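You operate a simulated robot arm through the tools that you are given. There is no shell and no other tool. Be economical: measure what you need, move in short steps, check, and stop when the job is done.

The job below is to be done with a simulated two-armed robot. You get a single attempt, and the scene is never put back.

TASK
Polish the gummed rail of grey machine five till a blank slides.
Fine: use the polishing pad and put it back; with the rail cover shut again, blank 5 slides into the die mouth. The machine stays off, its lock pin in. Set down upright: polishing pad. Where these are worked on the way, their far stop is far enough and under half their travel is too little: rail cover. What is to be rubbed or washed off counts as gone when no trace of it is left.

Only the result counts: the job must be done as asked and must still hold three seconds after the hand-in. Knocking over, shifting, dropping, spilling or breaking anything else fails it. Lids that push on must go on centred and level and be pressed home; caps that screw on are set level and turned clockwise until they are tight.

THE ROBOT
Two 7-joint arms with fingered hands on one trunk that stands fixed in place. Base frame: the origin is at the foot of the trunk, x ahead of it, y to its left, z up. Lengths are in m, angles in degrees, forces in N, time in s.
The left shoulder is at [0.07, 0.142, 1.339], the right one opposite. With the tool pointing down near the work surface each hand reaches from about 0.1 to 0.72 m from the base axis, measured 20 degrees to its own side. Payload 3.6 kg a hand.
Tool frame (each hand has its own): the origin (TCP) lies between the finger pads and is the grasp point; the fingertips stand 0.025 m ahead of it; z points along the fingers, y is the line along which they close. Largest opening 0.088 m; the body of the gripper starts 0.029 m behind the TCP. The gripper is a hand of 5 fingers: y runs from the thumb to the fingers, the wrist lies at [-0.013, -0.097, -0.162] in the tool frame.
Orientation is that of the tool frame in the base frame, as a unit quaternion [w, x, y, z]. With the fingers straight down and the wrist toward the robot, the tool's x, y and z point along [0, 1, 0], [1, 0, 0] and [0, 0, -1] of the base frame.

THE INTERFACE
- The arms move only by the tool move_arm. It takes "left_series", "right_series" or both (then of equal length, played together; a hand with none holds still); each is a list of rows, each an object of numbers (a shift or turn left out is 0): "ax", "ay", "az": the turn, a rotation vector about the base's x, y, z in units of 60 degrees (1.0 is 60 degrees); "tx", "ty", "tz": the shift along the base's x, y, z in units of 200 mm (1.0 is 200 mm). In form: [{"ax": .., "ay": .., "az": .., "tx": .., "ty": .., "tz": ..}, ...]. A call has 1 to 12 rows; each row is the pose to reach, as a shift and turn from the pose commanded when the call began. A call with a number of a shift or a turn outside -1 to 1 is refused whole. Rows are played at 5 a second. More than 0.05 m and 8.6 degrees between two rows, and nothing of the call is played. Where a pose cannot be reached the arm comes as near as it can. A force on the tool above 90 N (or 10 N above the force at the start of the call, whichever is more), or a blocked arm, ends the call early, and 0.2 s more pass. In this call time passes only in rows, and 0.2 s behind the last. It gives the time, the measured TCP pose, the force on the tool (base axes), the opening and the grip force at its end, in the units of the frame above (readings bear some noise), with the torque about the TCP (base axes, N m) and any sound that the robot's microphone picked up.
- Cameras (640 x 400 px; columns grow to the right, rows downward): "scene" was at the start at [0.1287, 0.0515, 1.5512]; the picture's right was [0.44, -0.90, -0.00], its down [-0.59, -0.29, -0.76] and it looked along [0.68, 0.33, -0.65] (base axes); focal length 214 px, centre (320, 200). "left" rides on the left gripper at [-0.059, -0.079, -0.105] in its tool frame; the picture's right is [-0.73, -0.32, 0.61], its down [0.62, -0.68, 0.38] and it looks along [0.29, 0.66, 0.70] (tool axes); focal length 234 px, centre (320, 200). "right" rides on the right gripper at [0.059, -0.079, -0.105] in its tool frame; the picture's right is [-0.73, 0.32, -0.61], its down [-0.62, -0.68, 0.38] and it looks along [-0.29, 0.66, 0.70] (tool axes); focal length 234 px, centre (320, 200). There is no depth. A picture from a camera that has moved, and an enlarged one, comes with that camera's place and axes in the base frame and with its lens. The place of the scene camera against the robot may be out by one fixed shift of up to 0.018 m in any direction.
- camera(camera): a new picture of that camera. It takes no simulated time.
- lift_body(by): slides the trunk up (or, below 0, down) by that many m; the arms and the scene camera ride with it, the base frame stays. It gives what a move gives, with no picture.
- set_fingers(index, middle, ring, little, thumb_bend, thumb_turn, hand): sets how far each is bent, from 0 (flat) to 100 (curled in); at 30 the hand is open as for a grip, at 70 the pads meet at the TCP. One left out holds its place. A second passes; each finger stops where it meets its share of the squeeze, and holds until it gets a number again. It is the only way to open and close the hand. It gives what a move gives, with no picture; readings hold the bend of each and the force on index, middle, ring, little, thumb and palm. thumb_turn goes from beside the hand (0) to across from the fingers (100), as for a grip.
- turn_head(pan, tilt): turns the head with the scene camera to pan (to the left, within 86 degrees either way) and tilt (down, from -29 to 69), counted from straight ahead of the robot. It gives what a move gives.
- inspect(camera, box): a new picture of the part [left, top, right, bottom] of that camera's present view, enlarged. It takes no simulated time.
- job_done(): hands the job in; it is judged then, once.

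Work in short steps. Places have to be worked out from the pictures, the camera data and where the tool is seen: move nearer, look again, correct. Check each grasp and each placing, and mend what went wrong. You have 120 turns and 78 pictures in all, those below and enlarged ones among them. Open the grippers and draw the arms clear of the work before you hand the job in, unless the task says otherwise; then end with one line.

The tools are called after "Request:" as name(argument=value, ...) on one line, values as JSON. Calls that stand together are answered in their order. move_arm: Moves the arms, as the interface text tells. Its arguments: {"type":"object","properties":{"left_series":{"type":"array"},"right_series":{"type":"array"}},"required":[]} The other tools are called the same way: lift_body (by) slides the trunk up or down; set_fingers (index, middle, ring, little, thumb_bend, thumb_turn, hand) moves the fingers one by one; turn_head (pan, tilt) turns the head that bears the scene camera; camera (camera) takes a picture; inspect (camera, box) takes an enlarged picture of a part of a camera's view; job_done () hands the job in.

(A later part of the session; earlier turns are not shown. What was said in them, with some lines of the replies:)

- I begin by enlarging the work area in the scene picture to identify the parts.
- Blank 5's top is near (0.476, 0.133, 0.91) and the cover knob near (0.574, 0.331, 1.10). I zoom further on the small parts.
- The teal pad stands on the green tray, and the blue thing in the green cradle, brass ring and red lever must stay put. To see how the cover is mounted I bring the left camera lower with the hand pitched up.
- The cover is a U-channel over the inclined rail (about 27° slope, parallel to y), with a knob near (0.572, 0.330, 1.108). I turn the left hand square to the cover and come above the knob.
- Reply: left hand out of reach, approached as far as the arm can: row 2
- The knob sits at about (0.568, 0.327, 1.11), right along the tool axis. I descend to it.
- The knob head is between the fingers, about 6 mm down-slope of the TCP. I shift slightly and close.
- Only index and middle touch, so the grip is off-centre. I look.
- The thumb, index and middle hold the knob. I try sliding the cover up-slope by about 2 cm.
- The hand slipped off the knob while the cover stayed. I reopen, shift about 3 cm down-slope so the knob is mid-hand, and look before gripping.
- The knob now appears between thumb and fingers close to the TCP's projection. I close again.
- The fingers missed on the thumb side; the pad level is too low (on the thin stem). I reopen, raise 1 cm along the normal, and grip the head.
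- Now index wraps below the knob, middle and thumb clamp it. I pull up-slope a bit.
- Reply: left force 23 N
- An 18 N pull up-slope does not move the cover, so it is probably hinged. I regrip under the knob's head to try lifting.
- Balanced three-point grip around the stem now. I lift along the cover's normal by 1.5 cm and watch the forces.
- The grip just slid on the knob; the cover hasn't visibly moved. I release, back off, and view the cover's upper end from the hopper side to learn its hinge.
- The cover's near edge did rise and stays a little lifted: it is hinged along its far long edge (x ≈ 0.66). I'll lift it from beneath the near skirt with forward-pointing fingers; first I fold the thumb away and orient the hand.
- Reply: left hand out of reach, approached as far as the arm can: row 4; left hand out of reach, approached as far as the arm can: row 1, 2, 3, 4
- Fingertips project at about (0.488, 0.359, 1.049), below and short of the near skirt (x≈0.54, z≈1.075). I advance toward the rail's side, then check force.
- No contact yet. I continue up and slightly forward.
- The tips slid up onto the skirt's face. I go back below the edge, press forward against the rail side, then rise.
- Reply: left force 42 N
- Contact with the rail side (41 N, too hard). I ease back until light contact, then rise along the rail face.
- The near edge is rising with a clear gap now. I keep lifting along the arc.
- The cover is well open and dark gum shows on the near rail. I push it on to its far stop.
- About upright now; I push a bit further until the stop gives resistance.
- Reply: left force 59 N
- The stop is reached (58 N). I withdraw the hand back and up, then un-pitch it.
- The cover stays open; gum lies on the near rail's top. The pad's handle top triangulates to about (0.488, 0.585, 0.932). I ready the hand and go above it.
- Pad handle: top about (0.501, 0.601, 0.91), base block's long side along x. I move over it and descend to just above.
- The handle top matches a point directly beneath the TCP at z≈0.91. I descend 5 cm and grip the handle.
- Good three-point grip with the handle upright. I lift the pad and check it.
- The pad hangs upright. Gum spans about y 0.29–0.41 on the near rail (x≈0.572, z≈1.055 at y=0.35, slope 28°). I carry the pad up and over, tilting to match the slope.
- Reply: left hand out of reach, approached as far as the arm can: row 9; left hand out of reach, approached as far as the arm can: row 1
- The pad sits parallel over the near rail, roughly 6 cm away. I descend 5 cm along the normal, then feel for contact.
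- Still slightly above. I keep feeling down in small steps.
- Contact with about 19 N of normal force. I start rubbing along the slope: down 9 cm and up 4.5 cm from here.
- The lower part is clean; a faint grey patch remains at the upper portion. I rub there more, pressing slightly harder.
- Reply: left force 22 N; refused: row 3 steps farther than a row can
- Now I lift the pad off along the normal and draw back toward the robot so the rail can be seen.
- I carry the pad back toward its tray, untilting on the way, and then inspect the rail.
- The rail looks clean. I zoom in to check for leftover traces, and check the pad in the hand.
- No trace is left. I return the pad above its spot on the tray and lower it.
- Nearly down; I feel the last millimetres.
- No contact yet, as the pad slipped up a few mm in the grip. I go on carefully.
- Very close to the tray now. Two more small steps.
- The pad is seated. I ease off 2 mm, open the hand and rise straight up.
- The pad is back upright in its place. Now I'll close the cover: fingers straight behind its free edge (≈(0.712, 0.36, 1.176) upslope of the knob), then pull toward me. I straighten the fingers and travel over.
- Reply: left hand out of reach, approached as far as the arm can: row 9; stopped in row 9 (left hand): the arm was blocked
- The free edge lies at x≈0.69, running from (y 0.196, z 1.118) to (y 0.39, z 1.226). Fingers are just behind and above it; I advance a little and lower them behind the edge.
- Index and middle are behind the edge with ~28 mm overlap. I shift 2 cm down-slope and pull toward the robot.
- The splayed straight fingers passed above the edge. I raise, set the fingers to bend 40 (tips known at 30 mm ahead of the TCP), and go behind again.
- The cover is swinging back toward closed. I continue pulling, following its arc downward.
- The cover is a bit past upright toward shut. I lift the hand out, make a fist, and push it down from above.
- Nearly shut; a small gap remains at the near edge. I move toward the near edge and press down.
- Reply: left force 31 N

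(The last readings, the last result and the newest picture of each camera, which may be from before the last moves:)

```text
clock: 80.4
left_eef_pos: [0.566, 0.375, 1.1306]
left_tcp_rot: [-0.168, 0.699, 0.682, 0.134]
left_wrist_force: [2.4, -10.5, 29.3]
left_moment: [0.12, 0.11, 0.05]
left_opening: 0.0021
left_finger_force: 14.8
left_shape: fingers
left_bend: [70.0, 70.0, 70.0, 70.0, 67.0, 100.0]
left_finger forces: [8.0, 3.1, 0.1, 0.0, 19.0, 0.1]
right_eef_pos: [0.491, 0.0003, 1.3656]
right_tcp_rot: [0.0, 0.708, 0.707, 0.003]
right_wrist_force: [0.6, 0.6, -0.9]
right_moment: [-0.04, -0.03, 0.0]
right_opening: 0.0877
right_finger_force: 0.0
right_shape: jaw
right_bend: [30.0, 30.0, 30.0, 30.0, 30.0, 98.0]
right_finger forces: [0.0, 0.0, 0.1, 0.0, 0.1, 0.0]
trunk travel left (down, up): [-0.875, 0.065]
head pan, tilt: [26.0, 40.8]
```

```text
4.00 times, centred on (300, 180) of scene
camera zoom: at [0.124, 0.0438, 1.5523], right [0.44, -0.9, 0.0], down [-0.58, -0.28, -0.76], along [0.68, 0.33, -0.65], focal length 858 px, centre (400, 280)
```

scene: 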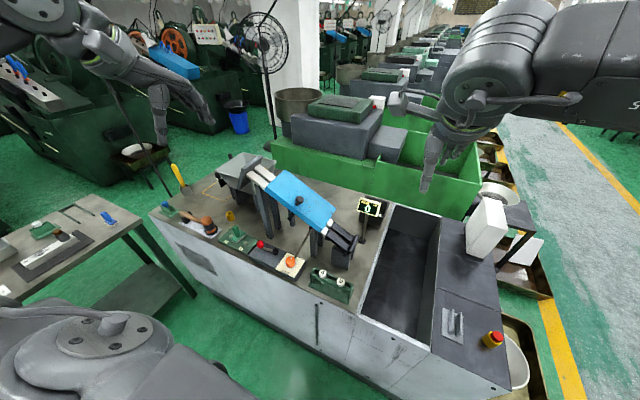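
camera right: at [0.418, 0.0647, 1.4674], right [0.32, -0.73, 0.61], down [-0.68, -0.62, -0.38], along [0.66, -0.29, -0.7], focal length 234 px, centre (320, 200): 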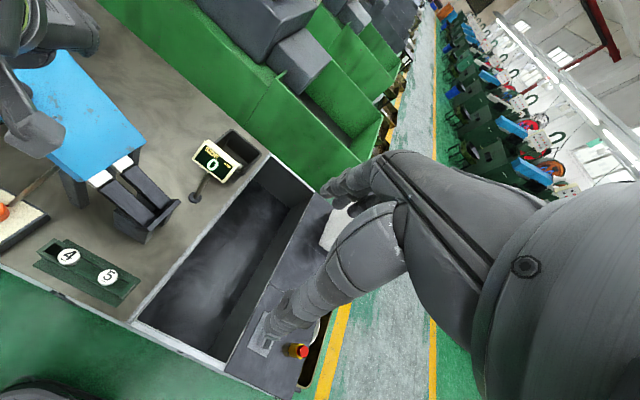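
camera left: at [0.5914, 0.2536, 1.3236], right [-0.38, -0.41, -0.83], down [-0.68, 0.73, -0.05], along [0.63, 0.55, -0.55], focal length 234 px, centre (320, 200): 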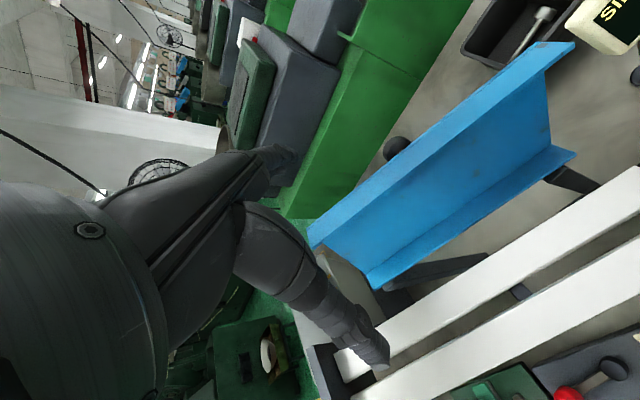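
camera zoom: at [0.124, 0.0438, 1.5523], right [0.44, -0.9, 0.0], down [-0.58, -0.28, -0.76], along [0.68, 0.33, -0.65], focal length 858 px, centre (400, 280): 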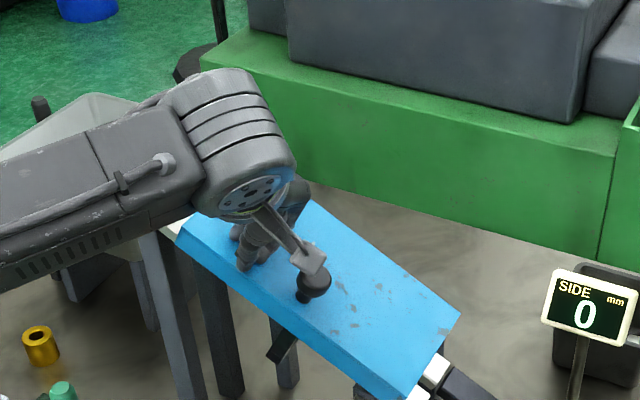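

The cover is firmly shut. Next is blank 5: I extend ring and little fingers out of the way, leave the cover, and bring the left hand above the rack.

Request:
move_arm(left_series=[{"ty": -0.07, "tz": 0.133}, {"ty": -0.138, "tz": 0.266}, {"tx": -0.2, "ty": -0.15, "tz": 0.3, "ax": -0.05, "ay": -0.007, "az": 0.003}, {"tx": -0.4, "ty": -0.2, "tz": 0.3, "ax": -0.1, "ay": -0.013, "az": 0.005}, {"tx": -0.55, "ty": -0.33, "tz": 0.3, "ax": -0.17, "ay": -0.022, "az": 0.009}, {"tx": -0.55, "ty": -0.55, "tz": 0.25, "ax": -0.25, "ay": -0.033, "az": 0.014}, {"tx": -0.5, "ty": -0.78, "tz": 0.2, "ax": -0.33, "ay": -0.043, "az": 0.018}, {"tx": -0.47, "ty": -1.0, "tz": 0.15, "ax": -0.407, "ay": -0.053, "az": 0.022}])

Request:
set_fingers(hand="left", index=30, middle=30, ring=0, little=0, thumb_bend=30, thumb_turn=98)

Request:
camera(camera="left")

Request:
inspect(camera="right", box=[20, 210, 160, 320])

```text
clock: 82.2
left_eef_pos: [0.4745, 0.1804, 1.1524]
left_tcp_rot: [0.0, 0.708, 0.707, 0.0]
left_wrist_force: [0.1, 0.1, 0.5]
left_moment: [-0.05, 0.01, -0.01]
left_opening: 0.0032
left_finger_force: 0.1
left_shape: fingers
left_bend: [70.0, 70.0, 70.0, 70.0, 65.0, 100.0]
left_finger forces: [0.0, 0.1, 0.0, 0.1, 0.0, 0.0]
right_eef_pos: [0.4961, 0.0066, 1.3623]
right_tcp_rot: [-0.001, 0.707, 0.707, 0.001]
right_wrist_force: [-0.2, -0.3, 0.1]
right_moment: [0.03, -0.03, -0.04]
right_opening: 0.0879
right_finger_force: 0.1
right_shape: jaw
right_bend: [30.0, 30.0, 30.0, 30.0, 30.0, 98.0]
right_finger forces: [0.1, 0.1, 0.0, 0.1, 0.0, 0.0]
trunk travel left (down, up): [-0.875, 0.065]
head pan, tilt: [26.0, 40.8]
```

```text
clock: 83.2
left_eef_pos: [0.474, 0.1826, 1.1533]
left_tcp_rot: [-0.001, 0.708, 0.707, -0.001]
left_wrist_force: [-0.3, 0.1, 0.1]
left_moment: [-0.05, -0.06, -0.01]
left_opening: 0.0846
left_finger_force: 0.0
left_shape: fingers
left_bend: [30.0, 30.0, 0.0, 0.0, 30.0, 96.0]
left_finger forces: [0.0, 0.0, 0.0, 0.0, 0.0, 0.0]
right_eef_pos: [0.4964, 0.0071, 1.3635]
right_tcp_rot: [-0.001, 0.707, 0.707, 0.0]
right_wrist_force: [0.2, -0.1, 0.1]
right_moment: [-0.01, -0.03, 0.01]
right_opening: 0.0878
right_finger_force: 0.1
right_shape: jaw
right_bend: [30.0, 30.0, 30.0, 30.0, 30.0, 98.0]
right_finger forces: [0.0, 0.1, 0.1, 0.1, 0.0, 0.1]
trunk travel left (down, up): [-0.875, 0.065]
head pan, tilt: [26.0, 40.8]
```

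```text
12 pictures are left
camera left: at [0.3952, 0.1248, 1.2581], right [-0.32, -0.73, -0.61], down [-0.68, 0.62, -0.38], along [0.66, 0.29, -0.7], focal length 234 px, centre (320, 200)
```

left: 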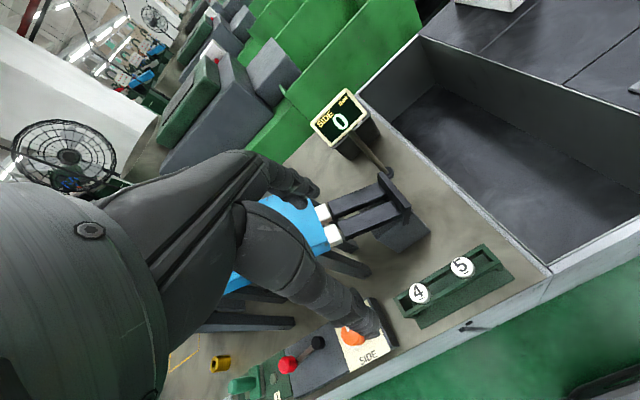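

```text
3.64 times, centred on (90, 265) of right
camera zoom: at [0.4161, 0.0659, 1.4679], right [0.32, -0.73, 0.61], down [-0.68, -0.62, -0.38], along [0.66, -0.29, -0.7], focal length 852 px, centre (1156, -36)
```

zoom: 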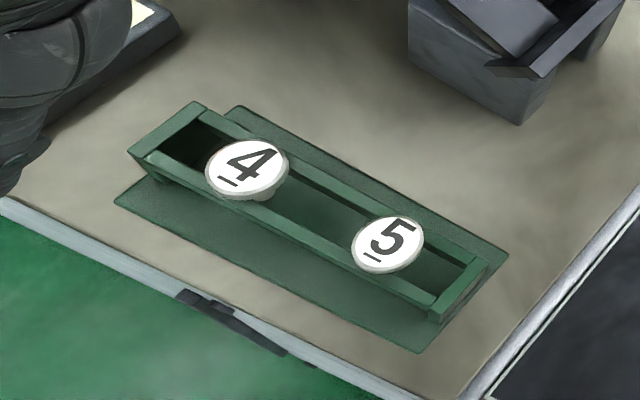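

Blank 5's head is at about (0.4775, 0.133, top 0.90–0.905); fingers will close across the rack (x). I go above it and look.

Request:
move_arm(left_series=[{"tx": 0.017, "ty": -0.08, "tz": -0.2}, {"tx": 0.017, "ty": -0.16, "tz": -0.42}, {"tx": 0.017, "ty": -0.22, "tz": -0.65}, {"tx": 0.017, "ty": -0.22, "tz": -0.88}])

Request:
inspect(camera="left", box=[220, 120, 460, 300])

```text
clock: 84.2
left_eef_pos: [0.4776, 0.1373, 0.9768]
left_tcp_rot: [-0.001, 0.707, 0.707, -0.001]
left_wrist_force: [-0.2, 0.2, 0.0]
left_moment: [-0.01, 0.01, -0.05]
left_opening: 0.0849
left_finger_force: 0.1
left_shape: fingers
left_bend: [30.0, 30.0, 0.0, 0.0, 30.0, 96.0]
left_finger forces: [0.0, 0.0, 0.0, 0.0, 0.0, 0.0]
right_eef_pos: [0.4951, 0.0073, 1.3647]
right_tcp_rot: [0.0, 0.707, 0.707, 0.0]
right_wrist_force: [0.1, 0.9, 0.1]
right_moment: [-0.02, -0.01, 0.0]
right_opening: 0.0875
right_finger_force: 0.0
right_shape: jaw
right_bend: [30.0, 30.0, 30.0, 30.0, 30.0, 98.0]
right_finger forces: [0.1, 0.0, 0.0, 0.0, 0.0, 0.0]
trunk travel left (down, up): [-0.875, 0.065]
head pan, tilt: [26.0, 40.8]
```

```text
2.22 times, centred on (340, 210) of left
camera zoom: at [0.398, 0.0801, 1.0815], right [-0.32, -0.73, -0.61], down [-0.68, 0.62, -0.38], along [0.66, 0.29, -0.7], focal length 520 px, centre (276, 178)
```

zoom: 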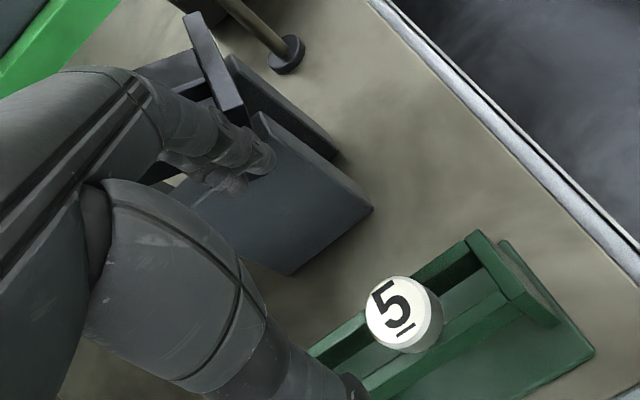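

Head centre is at (0.476, 0.133). I bring ring/little to 30 (away from the die block behind) and descend to grip height.

Request:
set_fingers(hand="left", ring=30, little=30)

Request:
move_arm(left_series=[{"tx": -0.005, "tz": -0.12}, {"tx": -0.005, "tz": -0.22}, {"tx": -0.005, "tz": -0.285}])

Request:
set_fingers(hand="left", index=75, middle=75, thumb_bend=75)

Request:
inspect(camera="left", box=[240, 150, 440, 290])

```text
clock: 85.2
left_eef_pos: [0.4768, 0.1377, 0.9771]
left_tcp_rot: [-0.001, 0.707, 0.707, -0.001]
left_wrist_force: [-0.3, 0.3, -0.8]
left_moment: [0.0, -0.03, -0.01]
left_opening: 0.0847
left_finger_force: 0.1
left_shape: fingers
left_bend: [30.0, 30.0, 30.0, 30.0, 30.0, 96.0]
left_finger forces: [0.0, 0.1, 0.0, 0.0, 0.0, 0.0]
right_eef_pos: [0.4959, 0.0068, 1.3624]
right_tcp_rot: [0.001, 0.707, 0.707, 0.001]
right_wrist_force: [0.1, 0.9, -0.1]
right_moment: [0.0, -0.02, -0.01]
right_opening: 0.0877
right_finger_force: 0.0
right_shape: jaw
right_bend: [30.0, 30.0, 30.0, 30.0, 30.0, 98.0]
right_finger forces: [0.0, 0.1, 0.1, 0.1, 0.0, 0.1]
trunk travel left (down, up): [-0.875, 0.065]
head pan, tilt: [26.0, 40.8]
```

```text
clock: 86.0
left_eef_pos: [0.4762, 0.1375, 0.9209]
left_tcp_rot: [-0.001, 0.707, 0.707, -0.001]
left_wrist_force: [0.1, 0.0, -0.3]
left_moment: [0.0, 0.0, 0.02]
left_opening: 0.0848
left_finger_force: 0.0
left_shape: fingers
left_bend: [30.0, 30.0, 30.0, 30.0, 30.0, 96.0]
left_finger forces: [0.0, 0.0, 0.0, 0.0, 0.1, 0.0]
right_eef_pos: [0.4943, 0.007, 1.3637]
right_tcp_rot: [0.0, 0.707, 0.707, 0.0]
right_wrist_force: [0.0, 0.4, 0.3]
right_moment: [0.01, -0.05, 0.0]
right_opening: 0.0879
right_finger_force: 0.0
right_shape: jaw
right_bend: [30.0, 30.0, 30.0, 30.0, 30.0, 98.0]
right_finger forces: [0.0, 0.0, 0.1, 0.0, 0.1, 0.0]
trunk travel left (down, up): [-0.875, 0.065]
head pan, tilt: [26.0, 40.8]
```

```text
clock: 87.0
left_eef_pos: [0.4765, 0.1376, 0.9208]
left_tcp_rot: [-0.001, 0.707, 0.707, 0.0]
left_wrist_force: [0.2, -0.8, 0.3]
left_moment: [0.0, 0.0, 0.02]
left_opening: 0.017
left_finger_force: 11.8
left_shape: fingers
left_bend: [71.0, 74.0, 30.0, 30.0, 63.0, 99.0]
left_finger forces: [9.5, 2.6, 0.1, 0.1, 10.9, 0.0]
right_eef_pos: [0.4949, 0.0073, 1.3633]
right_tcp_rot: [0.0, 0.707, 0.707, 0.0]
right_wrist_force: [0.4, 0.2, -0.2]
right_moment: [0.01, 0.05, -0.03]
right_opening: 0.0879
right_finger_force: 0.1
right_shape: jaw
right_bend: [30.0, 30.0, 30.0, 30.0, 30.0, 98.0]
right_finger forces: [0.1, 0.0, 0.0, 0.0, 0.1, 0.0]
trunk travel left (down, up): [-0.875, 0.065]
head pan, tilt: [26.0, 40.8]
```

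```text
2.86 times, centred on (340, 220) of left
camera zoom: at [0.3972, 0.0803, 1.0253], right [-0.32, -0.73, -0.61], down [-0.68, 0.62, -0.38], along [0.66, 0.29, -0.7], focal length 669 px, centre (263, 143)
```

zoom: 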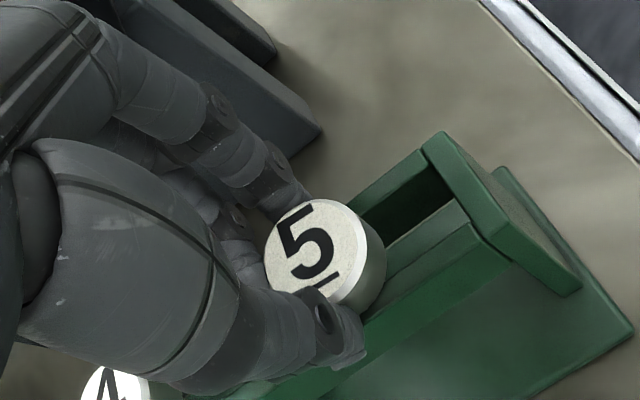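

Blank 5's head is held by thumb, index and middle. I lift it straight out and check from the scene camera.

Request:
move_arm(left_series=[{"tz": 0.06}, {"tz": 0.15}, {"tz": 0.3}, {"tz": 0.5}, {"tz": 0.7}])

Request:
inspect(camera="scene", box=[290, 190, 390, 310])

```text
clock: 88.2
left_eef_pos: [0.477, 0.1385, 1.061]
left_tcp_rot: [-0.001, 0.706, 0.708, -0.002]
left_wrist_force: [0.2, -0.2, -1.8]
left_moment: [0.02, -0.02, -0.04]
left_opening: 0.0166
left_finger_force: 10.7
left_shape: fingers
left_bend: [71.0, 74.0, 30.0, 30.0, 63.0, 99.0]
left_finger forces: [9.4, 1.3, 0.0, 0.0, 10.5, 0.0]
right_eef_pos: [0.4953, 0.0074, 1.363]
right_tcp_rot: [-0.001, 0.707, 0.707, 0.001]
right_wrist_force: [-0.1, 0.1, 0.0]
right_moment: [0.02, 0.0, -0.01]
right_opening: 0.0878
right_finger_force: 0.1
right_shape: jaw
right_bend: [30.0, 30.0, 30.0, 30.0, 30.0, 98.0]
right_finger forces: [0.0, 0.1, 0.2, 0.0, 0.1, 0.0]
trunk travel left (down, up): [-0.875, 0.065]
head pan, tilt: [26.0, 40.8]
```

```text
3.33 times, centred on (340, 250) of scene
camera zoom: at [0.1294, 0.0514, 1.5511], right [0.44, -0.9, 0.0], down [-0.59, -0.29, -0.76], along [0.68, 0.33, -0.65], focal length 715 px, centre (253, 33)
```

zoom: 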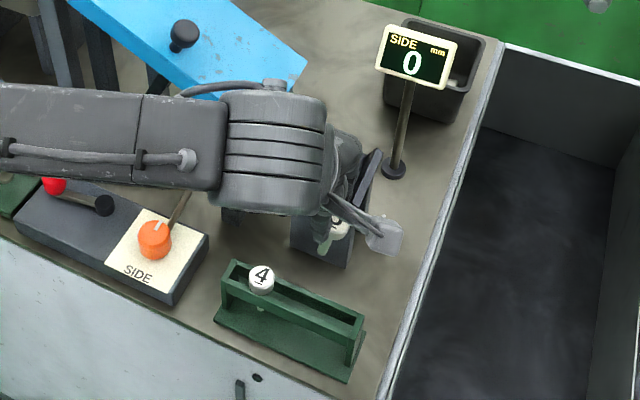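

Blank 5 is out with its shank hanging. The slot between rails should be near x≈0.600; I carry the blank over the exposed upper rail (y≈0.48), curling ring and little fingers, then look.

Request:
set_fingers(hand="left", ring=95, little=95)

Request:
move_arm(left_series=[{"tz": 0.22}, {"tz": 0.45}, {"tz": 0.68}, {"tz": 0.9}, {"ty": 0.12, "tz": 1.0}, {"ty": 0.34, "tz": 1.0}, {"ty": 0.56, "tz": 1.0}, {"ty": 0.78, "tz": 1.0}, {"ty": 1.0, "tz": 1.0}])

Request:
move_arm(left_series=[{"ty": 0.2}, {"tx": 0.05, "ty": 0.42}, {"tx": 0.15, "ty": 0.62}, {"tx": 0.3, "ty": 0.74}, {"tx": 0.5, "ty": 0.74, "tz": -0.05}, {"tx": 0.615, "ty": 0.74, "tz": -0.15}, {"tx": 0.615, "ty": 0.74, "tz": -0.2}])

Request:
camera(camera="left")

```text
clock: 89.2
left_eef_pos: [0.4772, 0.1389, 1.0619]
left_tcp_rot: [-0.001, 0.708, 0.707, -0.002]
left_wrist_force: [0.1, -0.2, -0.7]
left_moment: [0.01, 0.0, 0.0]
left_opening: 0.0169
left_finger_force: 10.5
left_shape: fingers
left_bend: [71.0, 75.0, 95.0, 95.0, 63.0, 99.0]
left_finger forces: [9.4, 1.3, 0.0, 0.0, 10.5, 0.1]
right_eef_pos: [0.4954, 0.0082, 1.3624]
right_tcp_rot: [0.0, 0.707, 0.707, 0.0]
right_wrist_force: [1.1, -1.2, -0.1]
right_moment: [0.02, -0.02, 0.01]
right_opening: 0.0879
right_finger_force: 0.0
right_shape: jaw
right_bend: [30.0, 30.0, 30.0, 30.0, 30.0, 98.0]
right_finger forces: [0.0, 0.0, 0.0, 0.1, 0.0, 0.0]
trunk travel left (down, up): [-0.875, 0.065]
head pan, tilt: [26.0, 40.8]
```

```text
clock: 91.2
left_eef_pos: [0.4782, 0.3404, 1.2607]
left_tcp_rot: [0.0, 0.707, 0.708, 0.0]
left_wrist_force: [-0.3, 0.1, -0.1]
left_moment: [-0.01, 0.0, 0.02]
left_opening: 0.0163
left_finger_force: 10.1
left_shape: fingers
left_bend: [71.0, 75.0, 95.0, 95.0, 63.0, 100.0]
left_finger forces: [9.4, 1.0, 0.1, 0.0, 9.9, 0.0]
right_eef_pos: [0.4958, 0.0069, 1.3635]
right_tcp_rot: [0.001, 0.707, 0.707, -0.001]
right_wrist_force: [0.9, 0.8, 0.1]
right_moment: [0.0, 0.01, 0.03]
right_opening: 0.0874
right_finger_force: 0.1
right_shape: jaw
right_bend: [30.0, 30.0, 30.0, 30.0, 30.0, 98.0]
right_finger forces: [0.0, 0.0, 0.0, 0.1, 0.1, 0.0]
trunk travel left (down, up): [-0.875, 0.065]
head pan, tilt: [26.0, 40.8]
```

```text
clock: 92.8
left_eef_pos: [0.6012, 0.4879, 1.22]
left_tcp_rot: [0.0, 0.707, 0.707, 0.0]
left_wrist_force: [-0.9, 0.3, -0.5]
left_moment: [0.02, 0.01, 0.03]
left_opening: 0.0161
left_finger_force: 9.6
left_shape: fingers
left_bend: [71.0, 75.0, 95.0, 95.0, 63.0, 100.0]
left_finger forces: [9.5, 0.7, 0.0, 0.2, 9.7, 0.0]
right_eef_pos: [0.4949, 0.0074, 1.3621]
right_tcp_rot: [-0.001, 0.707, 0.707, -0.001]
right_wrist_force: [-0.3, 0.1, -0.5]
right_moment: [-0.03, 0.0, -0.02]
right_opening: 0.0876
right_finger_force: 0.1
right_shape: jaw
right_bend: [30.0, 30.0, 30.0, 30.0, 30.0, 98.0]
right_finger forces: [0.0, 0.1, 0.1, 0.0, 0.0, 0.1]
trunk travel left (down, up): [-0.875, 0.065]
head pan, tilt: [26.0, 40.8]
```

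```text
7 pictures are left
camera left: at [0.5215, 0.429, 1.3245], right [-0.32, -0.73, -0.61], down [-0.68, 0.62, -0.38], along [0.66, 0.29, -0.7], focal length 234 px, centre (320, 200)
```

left: 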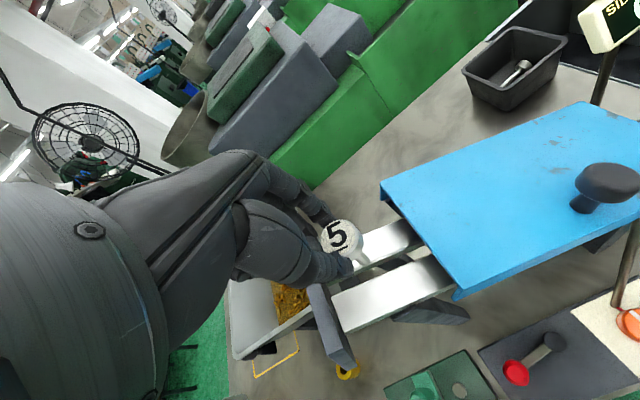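

Good view: the blank hovers over the exposed rails. I zoom to measure the gap against the shank.

Request:
inspect(camera="left", box=[300, 200, 470, 340])

```text
2.86 times, centred on (385, 270) of left
camera zoom: at [0.5215, 0.429, 1.3245], right [-0.32, -0.73, -0.61], down [-0.68, 0.62, -0.38], along [0.66, 0.29, -0.7], focal length 669 px, centre (134, 0)
```

zoom: 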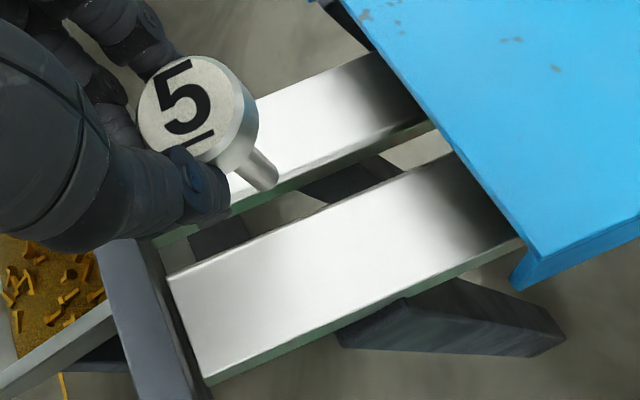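

The slot spans x≈0.593–0.606 and the 6 mm shank is at x≈0.598, well aligned. I lower 3 cm (shank into the slot), check force, then further.

Request:
move_arm(left_series=[{"tz": -0.06}, {"tz": -0.12}, {"tz": -0.17}, {"tz": -0.21}])

Request:
inspect(camera="left", box=[300, 200, 470, 340])

```text
clock: 93.8
left_eef_pos: [0.6009, 0.4864, 1.1781]
left_tcp_rot: [0.0, 0.707, 0.707, 0.0]
left_wrist_force: [-0.1, 0.5, -0.8]
left_moment: [-0.01, 0.03, 0.02]
left_opening: 0.0162
left_finger_force: 9.8
left_shape: fingers
left_bend: [71.0, 75.0, 95.0, 95.0, 63.0, 100.0]
left_finger forces: [9.1, 0.8, 0.0, 0.0, 10.0, 0.1]
right_eef_pos: [0.496, 0.0069, 1.3634]
right_tcp_rot: [0.0, 0.707, 0.707, 0.0]
right_wrist_force: [0.1, -0.8, 0.4]
right_moment: [-0.01, -0.01, -0.01]
right_opening: 0.0873
right_finger_force: 0.1
right_shape: jaw
right_bend: [30.0, 30.0, 30.0, 30.0, 30.0, 98.0]
right_finger forces: [0.0, 0.0, 0.0, 0.0, 0.0, 0.0]
trunk travel left (down, up): [-0.875, 0.065]
head pan, tilt: [26.0, 40.8]
```

```text
2.86 times, centred on (385, 270) of left
camera zoom: at [0.5221, 0.4288, 1.2829], right [-0.32, -0.73, -0.61], down [-0.68, 0.62, -0.38], along [0.66, 0.29, -0.7], focal length 669 px, centre (134, 0)
```

zoom: 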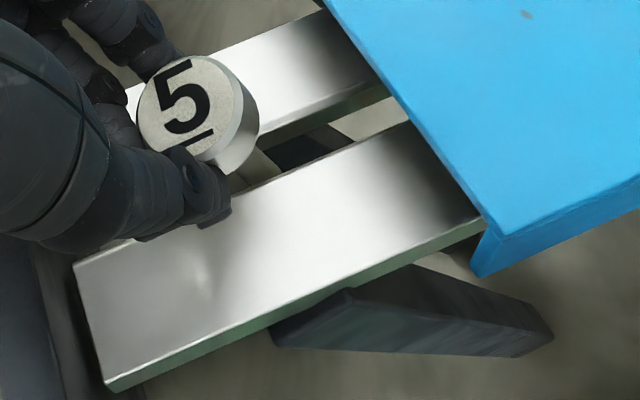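

The shank has entered the gap with no contact. I lower further with care.

Request:
move_arm(left_series=[{"tz": -0.04}])

Request:
move_arm(left_series=[{"tz": -0.025}])

```text
clock: 94.2
left_eef_pos: [0.6014, 0.486, 1.1694]
left_tcp_rot: [0.0, 0.707, 0.707, 0.0]
left_wrist_force: [0.1, -0.3, -0.3]
left_moment: [-0.02, 0.03, -0.01]
left_opening: 0.0163
left_finger_force: 10.3
left_shape: fingers
left_bend: [71.0, 75.0, 95.0, 95.0, 63.0, 100.0]
left_finger forces: [9.5, 0.6, 0.0, 0.0, 9.8, 0.0]
right_eef_pos: [0.4958, 0.0081, 1.3634]
right_tcp_rot: [0.0, 0.706, 0.708, -0.001]
right_wrist_force: [-0.2, -0.6, 0.5]
right_moment: [0.02, -0.02, 0.01]
right_opening: 0.0875
right_finger_force: 0.1
right_shape: jaw
right_bend: [30.0, 30.0, 30.0, 30.0, 30.0, 98.0]
right_finger forces: [0.0, 0.0, 0.0, 0.0, 0.1, 0.0]
trunk travel left (down, up): [-0.875, 0.065]
head pan, tilt: [26.0, 40.8]
```

```text
clock: 94.6
left_eef_pos: [0.6005, 0.4854, 1.1647]
left_tcp_rot: [-0.001, 0.706, 0.708, -0.001]
left_wrist_force: [-0.3, 0.0, -0.6]
left_moment: [-0.01, -0.01, 0.01]
left_opening: 0.0161
left_finger_force: 10.8
left_shape: fingers
left_bend: [71.0, 75.0, 95.0, 95.0, 63.0, 100.0]
left_finger forces: [9.5, 0.6, 0.1, 0.3, 9.6, 0.0]
right_eef_pos: [0.495, 0.0068, 1.3641]
right_tcp_rot: [0.0, 0.707, 0.707, 0.001]
right_wrist_force: [0.2, 0.5, 0.0]
right_moment: [0.0, 0.04, -0.03]
right_opening: 0.0877
right_finger_force: 0.1
right_shape: jaw
right_bend: [30.0, 30.0, 30.0, 30.0, 30.0, 98.0]
right_finger forces: [0.0, 0.0, 0.0, 0.0, 0.0, 0.0]
trunk travel left (down, up): [-0.875, 0.065]
head pan, tilt: [26.0, 40.8]
```

Still free. One more small step down.

Request:
move_arm(left_series=[{"tz": -0.018}])

Request:
inspect(camera="left", box=[300, 200, 470, 340])

```text
clock: 95.0
left_eef_pos: [0.5993, 0.4839, 1.1622]
left_tcp_rot: [0.0, 0.707, 0.707, 0.001]
left_wrist_force: [1.2, -0.8, 5.9]
left_moment: [0.3, -0.07, -0.02]
left_opening: 0.0163
left_finger_force: 13.0
left_shape: fingers
left_bend: [71.0, 75.0, 95.0, 95.0, 63.0, 100.0]
left_finger forces: [9.6, 0.6, 0.0, 6.4, 9.6, 0.0]
right_eef_pos: [0.4946, 0.0043, 1.3639]
right_tcp_rot: [-0.001, 0.707, 0.707, 0.0]
right_wrist_force: [-0.2, 0.3, 0.3]
right_moment: [0.02, 0.0, 0.02]
right_opening: 0.0877
right_finger_force: 0.0
right_shape: jaw
right_bend: [30.0, 30.0, 30.0, 30.0, 30.0, 98.0]
right_finger forces: [0.1, 0.0, 0.0, 0.0, 0.0, 0.0]
trunk travel left (down, up): [-0.875, 0.065]
head pan, tilt: [26.0, 40.8]
```

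```text
2.86 times, centred on (385, 270) of left
camera zoom: at [0.5205, 0.4268, 1.2681], right [-0.32, -0.73, -0.61], down [-0.68, 0.62, -0.38], along [0.66, 0.29, -0.7], focal length 669 px, centre (134, 0)
```

zoom: 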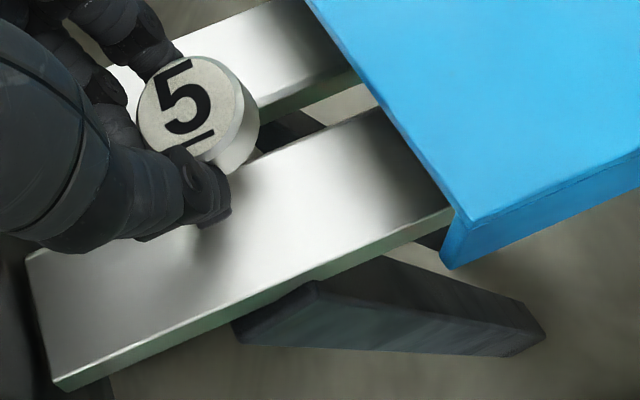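

The curled little finger just touches the rail; the shank is deep in the slot and the head only a few mm above. I release here.

Request:
set_fingers(hand="left", index=35, middle=35, thumb_bend=35)

Request:
move_arm(left_series=[{"tz": 0.1}, {"tz": 0.25}, {"tz": 0.45}, {"tx": -0.15, "tz": 0.6}, {"tx": -0.35, "tz": 0.7}, {"tx": -0.6, "tz": 0.7}])

Request:
inspect(camera="scene", box=[230, 140, 390, 260])

```text
clock: 96.0
left_eef_pos: [0.5995, 0.4835, 1.1631]
left_tcp_rot: [-0.001, 0.707, 0.707, 0.0]
left_wrist_force: [1.9, -1.9, 8.5]
left_moment: [0.39, -0.13, -0.09]
left_opening: 0.0739
left_finger_force: 4.1
left_shape: fingers
left_bend: [35.0, 35.0, 95.0, 95.0, 35.0, 96.0]
left_finger forces: [0.1, 0.0, 0.0, 9.1, 0.0, 0.0]
right_eef_pos: [0.495, 0.0053, 1.3625]
right_tcp_rot: [-0.001, 0.707, 0.707, 0.0]
right_wrist_force: [0.1, -0.3, 0.8]
right_moment: [0.03, 0.0, -0.01]
right_opening: 0.0879
right_finger_force: 0.0
right_shape: jaw
right_bend: [30.0, 30.0, 30.0, 30.0, 30.0, 98.0]
right_finger forces: [0.1, 0.0, 0.1, 0.1, 0.0, 0.0]
trunk travel left (down, up): [-0.875, 0.065]
head pan, tilt: [26.0, 40.8]
```

```text
clock: 97.4
left_eef_pos: [0.4767, 0.4871, 1.3021]
left_tcp_rot: [0.0, 0.707, 0.707, 0.0]
left_wrist_force: [-0.3, -0.1, -0.2]
left_moment: [0.03, -0.02, -0.02]
left_opening: 0.0738
left_finger_force: 0.0
left_shape: fingers
left_bend: [35.0, 35.0, 95.0, 95.0, 35.0, 96.0]
left_finger forces: [0.1, 0.1, 0.1, 0.0, 0.1, 0.1]
right_eef_pos: [0.4918, 0.0075, 1.3641]
right_tcp_rot: [0.001, 0.707, 0.707, 0.001]
right_wrist_force: [0.6, 0.2, 0.6]
right_moment: [0.03, 0.0, 0.02]
right_opening: 0.0877
right_finger_force: 0.0
right_shape: jaw
right_bend: [30.0, 30.0, 30.0, 30.0, 30.0, 98.0]
right_finger forces: [0.0, 0.0, 0.0, 0.1, 0.0, 0.0]
trunk travel left (down, up): [-0.875, 0.065]
head pan, tilt: [26.0, 40.8]
```

```text
3.33 times, centred on (310, 200) of scene
camera zoom: at [0.1255, 0.0517, 1.5515], right [0.44, -0.9, 0.0], down [-0.59, -0.29, -0.76], along [0.68, 0.33, -0.65], focal length 715 px, centre (353, 200)
```

zoom: 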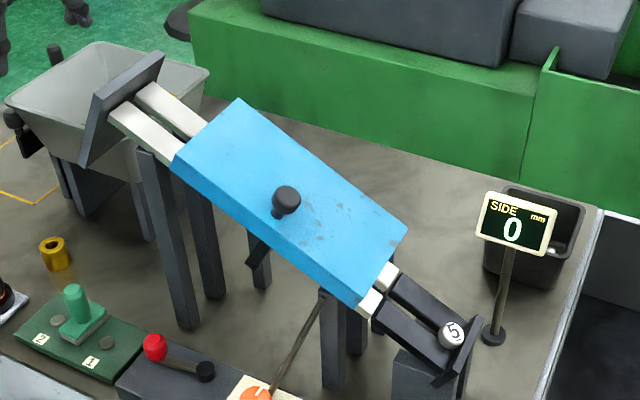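

Blank 5 slid under the shut cover and sits at the end of the die mouth. I verify close-up and open the remaining fingers.

Request:
set_fingers(hand="left", index=30, middle=30, ring=30, little=30, thumb_bend=30)

Request:
inspect(camera="scene", box=[290, 195, 360, 265])

Request:
move_arm(left_series=[{"tx": -0.2, "tz": 0.1}, {"tx": -0.4, "tz": 0.2}, {"tx": -0.55, "tz": 0.3}])

```text
clock: 98.4
left_eef_pos: [0.4802, 0.4873, 1.3004]
left_tcp_rot: [-0.001, 0.707, 0.707, -0.001]
left_wrist_force: [0.0, -0.8, -0.6]
left_moment: [0.02, 0.03, 0.02]
left_opening: 0.0844
left_finger_force: 0.1
left_shape: fingers
left_bend: [30.0, 30.0, 30.0, 30.0, 30.0, 96.0]
left_finger forces: [0.1, 0.0, 0.1, 0.1, 0.1, 0.0]
right_eef_pos: [0.4964, 0.0075, 1.3632]
right_tcp_rot: [0.0, 0.707, 0.707, 0.0]
right_wrist_force: [-0.4, -0.5, -0.1]
right_moment: [0.02, -0.03, -0.01]
right_opening: 0.0874
right_finger_force: 0.1
right_shape: jaw
right_bend: [30.0, 30.0, 30.0, 30.0, 30.0, 98.0]
right_finger forces: [0.0, 0.0, 0.1, 0.1, 0.1, 0.0]
trunk travel left (down, up): [-0.875, 0.065]
head pan, tilt: [26.0, 40.8]
```

```text
5.71 times, centred on (325, 230) of scene
camera zoom: at [0.1293, 0.0517, 1.5512], right [0.44, -0.9, 0.0], down [-0.59, -0.29, -0.76], along [0.68, 0.33, -0.65], focal length 1226 px, centre (291, 29)
```

zoom: 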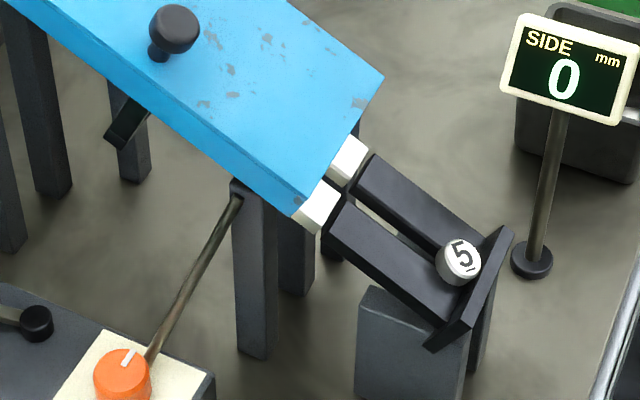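

```text
clock: 99.2
left_eef_pos: [0.3675, 0.4849, 1.3624]
left_tcp_rot: [-0.001, 0.708, 0.707, 0.0]
left_wrist_force: [-0.4, 0.2, -0.4]
left_moment: [-0.02, 0.0, 0.0]
left_opening: 0.0845
left_finger_force: 0.1
left_shape: fingers
left_bend: [30.0, 30.0, 30.0, 30.0, 30.0, 96.0]
left_finger forces: [0.0, 0.0, 0.0, 0.1, 0.0, 0.0]
right_eef_pos: [0.4946, 0.0066, 1.3628]
right_tcp_rot: [0.0, 0.707, 0.708, 0.001]
right_wrist_force: [0.1, 0.3, -1.0]
right_moment: [-0.03, 0.02, 0.03]
right_opening: 0.0877
right_finger_force: 0.1
right_shape: jaw
right_bend: [30.0, 30.0, 30.0, 30.0, 30.0, 98.0]
right_finger forces: [0.0, 0.0, 0.0, 0.1, 0.0, 0.0]
trunk travel left (down, up): [-0.875, 0.065]
head pan, tilt: [26.0, 40.8]
```

Blank 5 rests in the die mouth, the cover is shut, the pad is back upright, and both hands are open and clear. I hand the job in.

Request:
job_done()

```text
The job is handed in.
```

I polished the gummed rail until no trace of gum showed in a close-up and put the polishing pad back upright on its tray. I then shut the rail cover, and blank 5 slid under it down to the die mouth; I left the machine's lever and lock pin alone.
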